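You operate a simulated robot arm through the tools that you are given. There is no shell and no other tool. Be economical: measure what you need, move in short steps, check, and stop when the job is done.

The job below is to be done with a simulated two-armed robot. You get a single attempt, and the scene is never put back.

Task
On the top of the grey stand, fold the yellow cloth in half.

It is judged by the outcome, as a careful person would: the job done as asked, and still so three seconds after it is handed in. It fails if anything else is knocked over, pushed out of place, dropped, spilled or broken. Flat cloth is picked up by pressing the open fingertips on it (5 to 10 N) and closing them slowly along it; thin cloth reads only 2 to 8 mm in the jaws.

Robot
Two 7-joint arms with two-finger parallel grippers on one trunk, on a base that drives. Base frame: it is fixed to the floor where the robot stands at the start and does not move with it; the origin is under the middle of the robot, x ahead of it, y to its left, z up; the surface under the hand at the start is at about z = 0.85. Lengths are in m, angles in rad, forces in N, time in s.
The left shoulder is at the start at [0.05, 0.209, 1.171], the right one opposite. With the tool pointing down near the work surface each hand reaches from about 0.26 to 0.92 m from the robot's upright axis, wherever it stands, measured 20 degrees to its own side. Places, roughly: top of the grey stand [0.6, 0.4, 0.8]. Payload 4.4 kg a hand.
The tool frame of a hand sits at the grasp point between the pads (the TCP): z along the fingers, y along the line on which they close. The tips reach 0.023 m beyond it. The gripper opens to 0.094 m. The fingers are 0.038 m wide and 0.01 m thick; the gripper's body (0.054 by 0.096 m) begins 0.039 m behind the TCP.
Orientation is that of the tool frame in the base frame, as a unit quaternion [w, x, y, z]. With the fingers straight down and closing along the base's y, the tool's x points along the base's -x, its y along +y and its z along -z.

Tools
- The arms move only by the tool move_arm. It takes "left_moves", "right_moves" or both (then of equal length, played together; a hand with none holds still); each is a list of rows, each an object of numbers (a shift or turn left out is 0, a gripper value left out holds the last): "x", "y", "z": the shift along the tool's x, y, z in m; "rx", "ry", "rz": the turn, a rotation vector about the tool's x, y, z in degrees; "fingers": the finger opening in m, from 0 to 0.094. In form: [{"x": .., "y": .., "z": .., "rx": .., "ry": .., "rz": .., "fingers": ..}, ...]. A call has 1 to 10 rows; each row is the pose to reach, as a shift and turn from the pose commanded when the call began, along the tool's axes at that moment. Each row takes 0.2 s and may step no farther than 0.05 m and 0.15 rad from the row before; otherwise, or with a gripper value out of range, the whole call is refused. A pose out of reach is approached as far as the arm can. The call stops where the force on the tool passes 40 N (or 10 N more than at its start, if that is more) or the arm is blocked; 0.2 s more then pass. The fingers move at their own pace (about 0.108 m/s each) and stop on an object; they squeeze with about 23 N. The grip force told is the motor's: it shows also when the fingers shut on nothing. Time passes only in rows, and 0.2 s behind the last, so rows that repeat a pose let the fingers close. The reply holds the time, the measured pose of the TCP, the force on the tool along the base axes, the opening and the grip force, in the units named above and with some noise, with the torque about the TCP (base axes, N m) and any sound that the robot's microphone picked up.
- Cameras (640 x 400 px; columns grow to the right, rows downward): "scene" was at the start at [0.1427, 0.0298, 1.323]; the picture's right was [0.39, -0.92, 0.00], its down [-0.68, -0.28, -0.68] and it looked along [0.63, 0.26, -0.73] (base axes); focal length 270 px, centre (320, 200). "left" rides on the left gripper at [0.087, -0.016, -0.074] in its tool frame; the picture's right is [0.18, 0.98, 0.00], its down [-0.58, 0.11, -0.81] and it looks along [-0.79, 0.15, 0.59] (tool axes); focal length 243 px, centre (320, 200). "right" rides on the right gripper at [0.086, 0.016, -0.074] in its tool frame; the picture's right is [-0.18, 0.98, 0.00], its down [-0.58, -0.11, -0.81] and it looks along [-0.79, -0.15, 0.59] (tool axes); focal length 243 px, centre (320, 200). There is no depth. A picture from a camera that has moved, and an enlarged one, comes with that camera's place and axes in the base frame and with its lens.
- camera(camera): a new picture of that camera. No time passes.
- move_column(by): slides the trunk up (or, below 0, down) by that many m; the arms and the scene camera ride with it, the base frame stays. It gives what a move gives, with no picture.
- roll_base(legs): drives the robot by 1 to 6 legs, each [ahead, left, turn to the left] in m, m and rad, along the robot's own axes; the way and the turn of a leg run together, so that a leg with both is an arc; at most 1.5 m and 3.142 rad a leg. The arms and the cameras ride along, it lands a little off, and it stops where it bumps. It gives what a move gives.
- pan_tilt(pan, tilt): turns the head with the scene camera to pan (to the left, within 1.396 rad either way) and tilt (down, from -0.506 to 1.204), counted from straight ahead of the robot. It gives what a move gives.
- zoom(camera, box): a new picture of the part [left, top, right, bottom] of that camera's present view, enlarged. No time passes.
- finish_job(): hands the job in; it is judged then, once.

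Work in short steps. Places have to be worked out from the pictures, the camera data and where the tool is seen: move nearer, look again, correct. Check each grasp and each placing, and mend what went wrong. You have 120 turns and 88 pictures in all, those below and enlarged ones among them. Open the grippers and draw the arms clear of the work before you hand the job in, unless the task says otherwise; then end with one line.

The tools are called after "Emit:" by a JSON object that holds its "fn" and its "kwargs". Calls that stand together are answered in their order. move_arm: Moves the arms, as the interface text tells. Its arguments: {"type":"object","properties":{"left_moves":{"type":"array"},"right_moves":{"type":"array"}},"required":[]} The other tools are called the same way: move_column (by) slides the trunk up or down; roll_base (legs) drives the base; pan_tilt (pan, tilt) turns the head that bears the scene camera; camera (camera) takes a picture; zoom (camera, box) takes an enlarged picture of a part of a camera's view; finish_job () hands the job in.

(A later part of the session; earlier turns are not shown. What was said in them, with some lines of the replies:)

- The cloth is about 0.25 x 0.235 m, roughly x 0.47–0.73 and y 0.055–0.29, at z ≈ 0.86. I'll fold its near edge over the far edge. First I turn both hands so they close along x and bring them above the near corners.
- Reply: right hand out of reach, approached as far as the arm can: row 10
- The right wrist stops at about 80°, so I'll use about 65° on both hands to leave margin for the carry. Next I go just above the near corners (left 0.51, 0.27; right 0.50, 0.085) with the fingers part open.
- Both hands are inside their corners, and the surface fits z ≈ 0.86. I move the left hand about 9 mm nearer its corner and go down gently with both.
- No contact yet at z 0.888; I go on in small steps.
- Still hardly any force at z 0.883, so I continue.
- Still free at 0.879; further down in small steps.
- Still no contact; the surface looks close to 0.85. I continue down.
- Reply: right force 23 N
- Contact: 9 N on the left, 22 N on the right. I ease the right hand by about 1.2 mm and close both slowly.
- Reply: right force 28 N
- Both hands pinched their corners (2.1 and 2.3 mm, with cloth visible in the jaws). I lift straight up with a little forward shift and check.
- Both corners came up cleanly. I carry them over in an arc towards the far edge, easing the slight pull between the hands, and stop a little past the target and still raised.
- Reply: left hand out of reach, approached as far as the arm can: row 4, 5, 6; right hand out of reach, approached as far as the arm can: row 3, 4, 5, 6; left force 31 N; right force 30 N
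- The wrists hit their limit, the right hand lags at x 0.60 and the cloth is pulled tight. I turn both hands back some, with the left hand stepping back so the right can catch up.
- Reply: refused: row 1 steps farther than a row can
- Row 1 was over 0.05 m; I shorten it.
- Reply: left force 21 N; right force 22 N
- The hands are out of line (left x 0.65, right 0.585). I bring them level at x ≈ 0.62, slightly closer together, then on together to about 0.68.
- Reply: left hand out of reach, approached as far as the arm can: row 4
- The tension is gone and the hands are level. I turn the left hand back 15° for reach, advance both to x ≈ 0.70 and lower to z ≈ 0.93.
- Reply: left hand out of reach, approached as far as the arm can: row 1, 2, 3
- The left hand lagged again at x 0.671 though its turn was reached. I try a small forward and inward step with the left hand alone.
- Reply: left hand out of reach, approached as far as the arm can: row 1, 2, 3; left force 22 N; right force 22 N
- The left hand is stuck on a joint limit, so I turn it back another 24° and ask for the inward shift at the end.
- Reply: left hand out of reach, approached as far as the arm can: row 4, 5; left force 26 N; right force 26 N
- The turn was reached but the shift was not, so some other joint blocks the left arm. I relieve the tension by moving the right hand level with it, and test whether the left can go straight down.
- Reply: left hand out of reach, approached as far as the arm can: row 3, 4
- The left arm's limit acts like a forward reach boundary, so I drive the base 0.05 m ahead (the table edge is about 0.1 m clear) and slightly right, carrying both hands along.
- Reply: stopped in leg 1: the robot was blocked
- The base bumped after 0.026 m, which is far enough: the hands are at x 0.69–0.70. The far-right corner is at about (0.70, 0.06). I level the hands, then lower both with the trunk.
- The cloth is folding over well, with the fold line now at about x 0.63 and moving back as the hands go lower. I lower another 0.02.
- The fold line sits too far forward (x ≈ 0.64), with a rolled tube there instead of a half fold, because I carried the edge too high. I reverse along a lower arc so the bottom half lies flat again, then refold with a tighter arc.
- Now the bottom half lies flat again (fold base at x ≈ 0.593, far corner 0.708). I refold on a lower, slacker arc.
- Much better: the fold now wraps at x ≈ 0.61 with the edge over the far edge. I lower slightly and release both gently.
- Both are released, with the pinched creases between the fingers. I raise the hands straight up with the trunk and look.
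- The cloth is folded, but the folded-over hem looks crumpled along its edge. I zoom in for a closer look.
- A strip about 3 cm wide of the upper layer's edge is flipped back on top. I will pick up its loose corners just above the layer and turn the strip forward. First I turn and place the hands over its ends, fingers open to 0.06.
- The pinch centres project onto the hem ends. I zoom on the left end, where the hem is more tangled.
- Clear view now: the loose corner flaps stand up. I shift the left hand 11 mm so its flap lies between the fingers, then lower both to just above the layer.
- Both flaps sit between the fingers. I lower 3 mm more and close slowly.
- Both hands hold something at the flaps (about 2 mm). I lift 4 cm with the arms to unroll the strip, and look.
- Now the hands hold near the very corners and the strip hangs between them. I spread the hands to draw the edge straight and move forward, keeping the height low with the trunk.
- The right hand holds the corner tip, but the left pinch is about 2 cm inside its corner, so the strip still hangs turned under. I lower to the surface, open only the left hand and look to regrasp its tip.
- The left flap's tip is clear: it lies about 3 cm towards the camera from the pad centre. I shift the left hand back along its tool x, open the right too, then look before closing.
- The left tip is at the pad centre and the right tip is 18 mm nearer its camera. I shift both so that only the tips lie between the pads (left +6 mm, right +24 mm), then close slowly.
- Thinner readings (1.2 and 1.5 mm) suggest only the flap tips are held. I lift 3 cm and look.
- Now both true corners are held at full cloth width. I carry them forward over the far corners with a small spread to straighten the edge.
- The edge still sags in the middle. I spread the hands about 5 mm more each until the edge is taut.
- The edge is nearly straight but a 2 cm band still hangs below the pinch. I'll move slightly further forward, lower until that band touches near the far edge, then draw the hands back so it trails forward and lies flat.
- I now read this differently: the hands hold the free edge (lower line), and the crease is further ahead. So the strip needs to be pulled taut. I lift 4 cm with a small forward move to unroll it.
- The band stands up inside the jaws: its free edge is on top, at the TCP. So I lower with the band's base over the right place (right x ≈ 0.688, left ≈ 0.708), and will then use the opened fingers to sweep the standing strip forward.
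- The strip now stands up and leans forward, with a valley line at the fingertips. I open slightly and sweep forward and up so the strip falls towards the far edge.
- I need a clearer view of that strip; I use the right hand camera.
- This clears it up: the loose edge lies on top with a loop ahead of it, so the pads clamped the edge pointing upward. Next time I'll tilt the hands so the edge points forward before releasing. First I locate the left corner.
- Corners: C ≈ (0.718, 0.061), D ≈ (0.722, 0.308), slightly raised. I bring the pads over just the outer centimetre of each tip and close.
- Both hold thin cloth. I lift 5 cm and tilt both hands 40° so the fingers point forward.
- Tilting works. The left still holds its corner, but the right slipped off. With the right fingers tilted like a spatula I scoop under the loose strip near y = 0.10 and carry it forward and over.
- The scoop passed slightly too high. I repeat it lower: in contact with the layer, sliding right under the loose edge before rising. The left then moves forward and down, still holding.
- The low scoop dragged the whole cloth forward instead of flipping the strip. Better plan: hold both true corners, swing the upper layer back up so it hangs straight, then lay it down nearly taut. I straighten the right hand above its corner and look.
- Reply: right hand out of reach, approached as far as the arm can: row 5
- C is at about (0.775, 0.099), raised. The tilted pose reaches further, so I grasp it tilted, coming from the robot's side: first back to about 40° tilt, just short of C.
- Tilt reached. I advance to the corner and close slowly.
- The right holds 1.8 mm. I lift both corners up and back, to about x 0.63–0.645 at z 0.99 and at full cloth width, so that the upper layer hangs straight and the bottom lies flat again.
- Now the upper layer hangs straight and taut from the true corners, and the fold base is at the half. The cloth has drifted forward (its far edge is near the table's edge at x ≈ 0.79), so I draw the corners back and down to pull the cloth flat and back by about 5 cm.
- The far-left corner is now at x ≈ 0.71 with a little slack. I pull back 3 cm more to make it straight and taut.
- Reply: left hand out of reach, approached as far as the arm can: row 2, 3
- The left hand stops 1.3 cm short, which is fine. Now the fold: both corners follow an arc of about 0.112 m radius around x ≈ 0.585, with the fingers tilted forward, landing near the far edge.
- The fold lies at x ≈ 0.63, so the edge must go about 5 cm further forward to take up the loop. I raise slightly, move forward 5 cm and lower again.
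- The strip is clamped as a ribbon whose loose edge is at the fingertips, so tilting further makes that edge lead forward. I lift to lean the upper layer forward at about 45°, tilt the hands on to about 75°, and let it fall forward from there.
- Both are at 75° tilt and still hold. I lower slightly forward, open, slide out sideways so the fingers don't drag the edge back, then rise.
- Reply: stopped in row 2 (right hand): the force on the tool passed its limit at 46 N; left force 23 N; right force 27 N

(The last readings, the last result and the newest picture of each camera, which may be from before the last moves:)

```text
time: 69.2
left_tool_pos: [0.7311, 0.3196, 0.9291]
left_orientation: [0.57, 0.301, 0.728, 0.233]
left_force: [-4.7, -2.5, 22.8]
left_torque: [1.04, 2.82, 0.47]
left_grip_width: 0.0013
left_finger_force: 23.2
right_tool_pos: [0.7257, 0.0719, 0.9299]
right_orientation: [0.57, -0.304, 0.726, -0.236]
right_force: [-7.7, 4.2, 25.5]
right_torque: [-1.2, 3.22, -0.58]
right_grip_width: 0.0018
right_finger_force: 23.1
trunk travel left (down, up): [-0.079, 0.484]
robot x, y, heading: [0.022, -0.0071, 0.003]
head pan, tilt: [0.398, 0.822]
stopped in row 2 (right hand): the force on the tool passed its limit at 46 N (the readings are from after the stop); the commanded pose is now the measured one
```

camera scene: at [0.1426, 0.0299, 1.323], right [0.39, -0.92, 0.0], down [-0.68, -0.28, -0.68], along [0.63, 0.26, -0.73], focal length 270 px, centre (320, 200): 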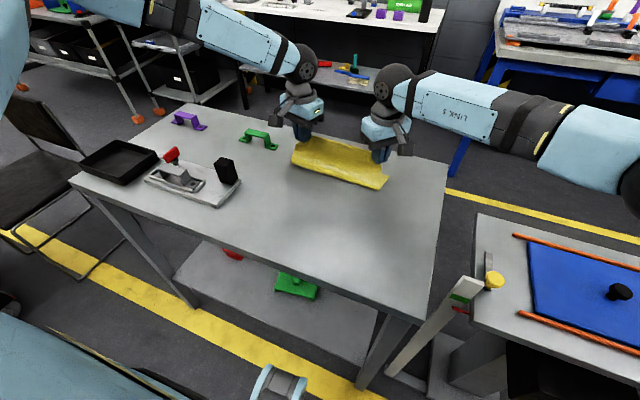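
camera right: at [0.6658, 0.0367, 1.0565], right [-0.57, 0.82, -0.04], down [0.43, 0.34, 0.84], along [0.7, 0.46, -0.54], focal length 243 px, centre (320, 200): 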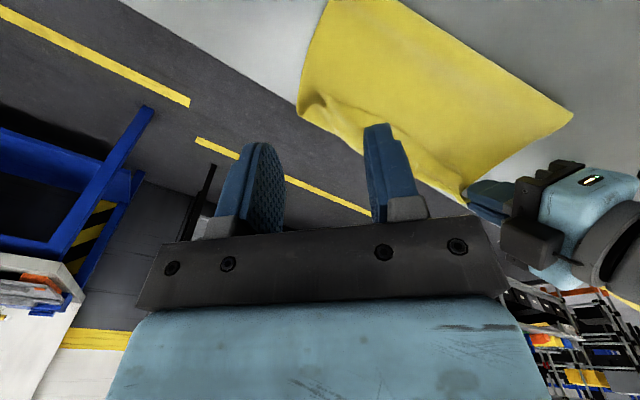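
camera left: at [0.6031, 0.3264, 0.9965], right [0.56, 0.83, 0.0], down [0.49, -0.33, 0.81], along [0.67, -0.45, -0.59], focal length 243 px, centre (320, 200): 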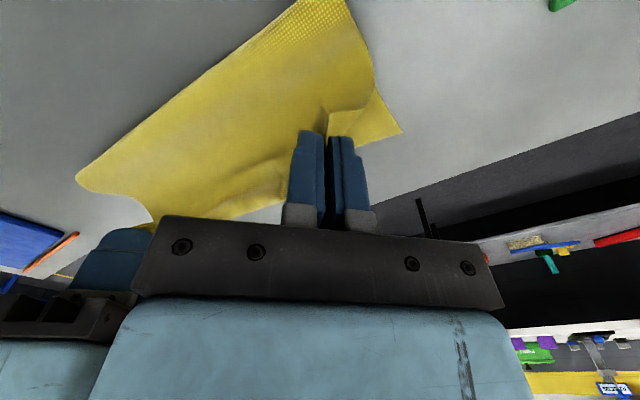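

The gripper bodies touched the surface, so this is the lowest height at that tilt. I rise 8 mm, then release and slide out sideways.

Emit:
{"fn": "move_arm", "kwargs": {"left_moves": [{"x": -0.0055, "y": 0.0055, "z": -0.002}, {"x": -0.0055, "y": 0.0055, "z": -0.002}, {"x": -0.0055, "y": 0.0055, "z": -0.002, "fingers": 0.03}, {"x": -0.0055, "y": 0.0055, "z": -0.002, "fingers": 0.03}, {"x": 0.0114, "y": 0.0225, "z": -0.002}, {"x": 0.0262, "y": 0.0375, "z": -0.002}, {"x": 0.0022, "y": 0.0613, "z": -0.0109}, {"x": -0.0233, "y": 0.0866, "z": -0.0203}], "right_moves": [{"x": -0.0054, "y": -0.0055, "z": -0.002}, {"x": -0.0054, "y": -0.0055, "z": -0.002}, {"x": -0.0054, "y": -0.0055, "z": -0.002, "fingers": 0.03}, {"x": -0.0054, "y": -0.0055, "z": -0.002, "fingers": 0.03}, {"x": 0.0117, "y": -0.0223, "z": -0.002}, {"x": 0.0266, "y": -0.0371, "z": -0.002}, {"x": 0.0028, "y": -0.0612, "z": -0.0109}, {"x": -0.0223, "y": -0.0866, "z": -0.0203}]}}

```text
time: 71.0
left_tool_pos: [0.7348, 0.3671, 1.0027]
left_orientation: [0.567, 0.3, 0.732, 0.231]
left_force: [0.2, -0.1, -0.1]
left_torque: [0.05, 0.02, 0.01]
left_grip_width: 0.0299
left_finger_force: 0.1
right_tool_pos: [0.73, 0.0288, 1.0012]
right_orientation: [0.567, -0.305, 0.728, -0.236]
right_force: [0.3, -0.1, -1.1]
right_torque: [-0.01, 0.01, 0.01]
right_grip_width: 0.03
right_finger_force: 0.0
trunk travel left (down, up): [-0.079, 0.484]
robot x, y, heading: [0.0272, -0.0084, 0.003]
head pan, tilt: [0.398, 0.822]
```

Released. I raise the trunk for a better viewpoint and spend the last picture on the result.

Emit:
{"fn": "move_column", "kwargs": {"by": 0.15}}

Emit:
{"fn": "zoom", "kwargs": {"camera": "scene", "box": [240, 95, 420, 205]}}

```text
time: 72.8
left_tool_pos: [0.7374, 0.3656, 1.1511]
left_orientation: [0.566, 0.301, 0.732, 0.231]
left_force: [0.0, -0.4, -0.7]
left_torque: [-0.02, -0.04, 0.0]
left_grip_width: 0.0304
left_finger_force: 0.1
right_tool_pos: [0.7302, 0.0281, 1.1509]
right_orientation: [0.566, -0.306, 0.728, -0.236]
right_force: [0.7, -0.4, 0.7]
right_torque: [-0.01, 0.02, 0.0]
right_grip_width: 0.03
right_finger_force: 0.0
trunk travel left (down, up): [-0.229, 0.334]
robot x, y, heading: [0.0264, -0.0049, 0.003]
head pan, tilt: [0.398, 0.822]
```

```text
3.56 times, centred on (330, 150) of scene
camera zoom: at [0.1679, 0.0234, 1.3019], right [0.39, -0.92, 0.0], down [-0.68, -0.29, -0.68], along [0.63, 0.27, -0.73], focal length 961 px, centre (284, 378)
```

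zoom: 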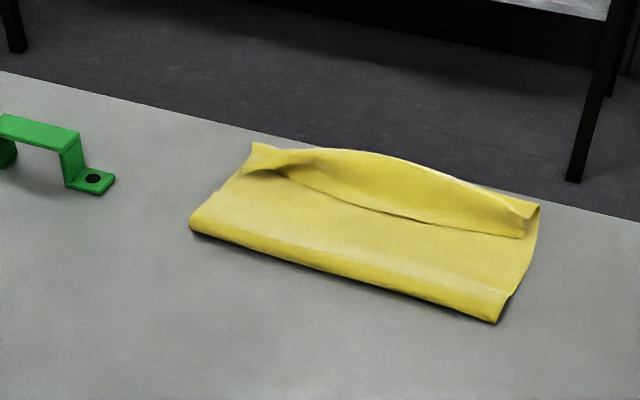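

The picture shows the cloth folded over on itself. By my estimates the free edge and corners lie about above the far edge, but a narrow part of the upper edge is still turned back. I have no pictures left, and a blind regrasp would risk spoiling it or pulling it off the stand. I open the grippers and draw the robot clear.

Emit:
{"fn": "move_arm", "kwargs": {"left_moves": [{"z": 0, "fingers": 0.09}, {"z": -0.04, "fingers": 0.09}, {"z": -0.08, "fingers": 0.09}], "right_moves": [{"z": 0, "fingers": 0.09}, {"z": -0.04, "fingers": 0.09}, {"z": -0.08, "fingers": 0.09}]}}

Emit:
{"fn": "roll_base", "kwargs": {"legs": [[-0.1, 0.0, 0.0]]}}

```text
time: 73.6
left_tool_pos: [0.6572, 0.3657, 1.172]
left_orientation: [0.566, 0.302, 0.732, 0.231]
left_force: [-0.5, -0.4, -0.1]
left_torque: [0.0, -0.04, -0.02]
left_grip_width: 0.0899
left_finger_force: 0.0
right_tool_pos: [0.6506, 0.0285, 1.1716]
right_orientation: [0.566, -0.306, 0.728, -0.236]
right_force: [-0.3, 0.8, 0.5]
right_torque: [-0.04, -0.02, 0.01]
right_grip_width: 0.0899
right_finger_force: 0.2
trunk travel left (down, up): [-0.229, 0.334]
robot x, y, heading: [0.0225, -0.0078, 0.001]
head pan, tilt: [0.398, 0.822]
```

```text
time: 74.7
left_tool_pos: [0.5582, 0.3655, 1.1712]
left_orientation: [0.566, 0.301, 0.732, 0.23]
left_force: [0.2, 0.4, 0.0]
left_torque: [-0.01, 0.03, 0.0]
left_grip_width: 0.09
left_finger_force: 0.2
right_tool_pos: [0.554, 0.028, 1.1712]
right_orientation: [0.566, -0.306, 0.729, -0.235]
right_force: [0.1, 0.4, -0.1]
right_torque: [0.04, -0.03, -0.01]
right_grip_width: 0.0902
right_finger_force: 0.1
trunk travel left (down, up): [-0.229, 0.334]
robot x, y, heading: [-0.0762, -0.0046, 0.002]
head pan, tilt: [0.398, 0.822]
```

The hands are open and well clear of the work, so I hand the job in.

Emit:
{"fn": "finish_job", "kwargs": {}}

```text
The job is handed in.
```

The yellow cloth is folded over on the grey stand, but not cleanly: a strip about 2–4 cm wide along the upper layer's edge is still turned back, with some slack ahead of it. I judged the corners roughly aligned from the last picture only, and I had none left to check or mend it. The cloth also ended about 5–8 cm further forward than it began, close to the stand's far edge. The base bumped something once while driving forward, probably the stand, though I saw nothing knocked over or moved.
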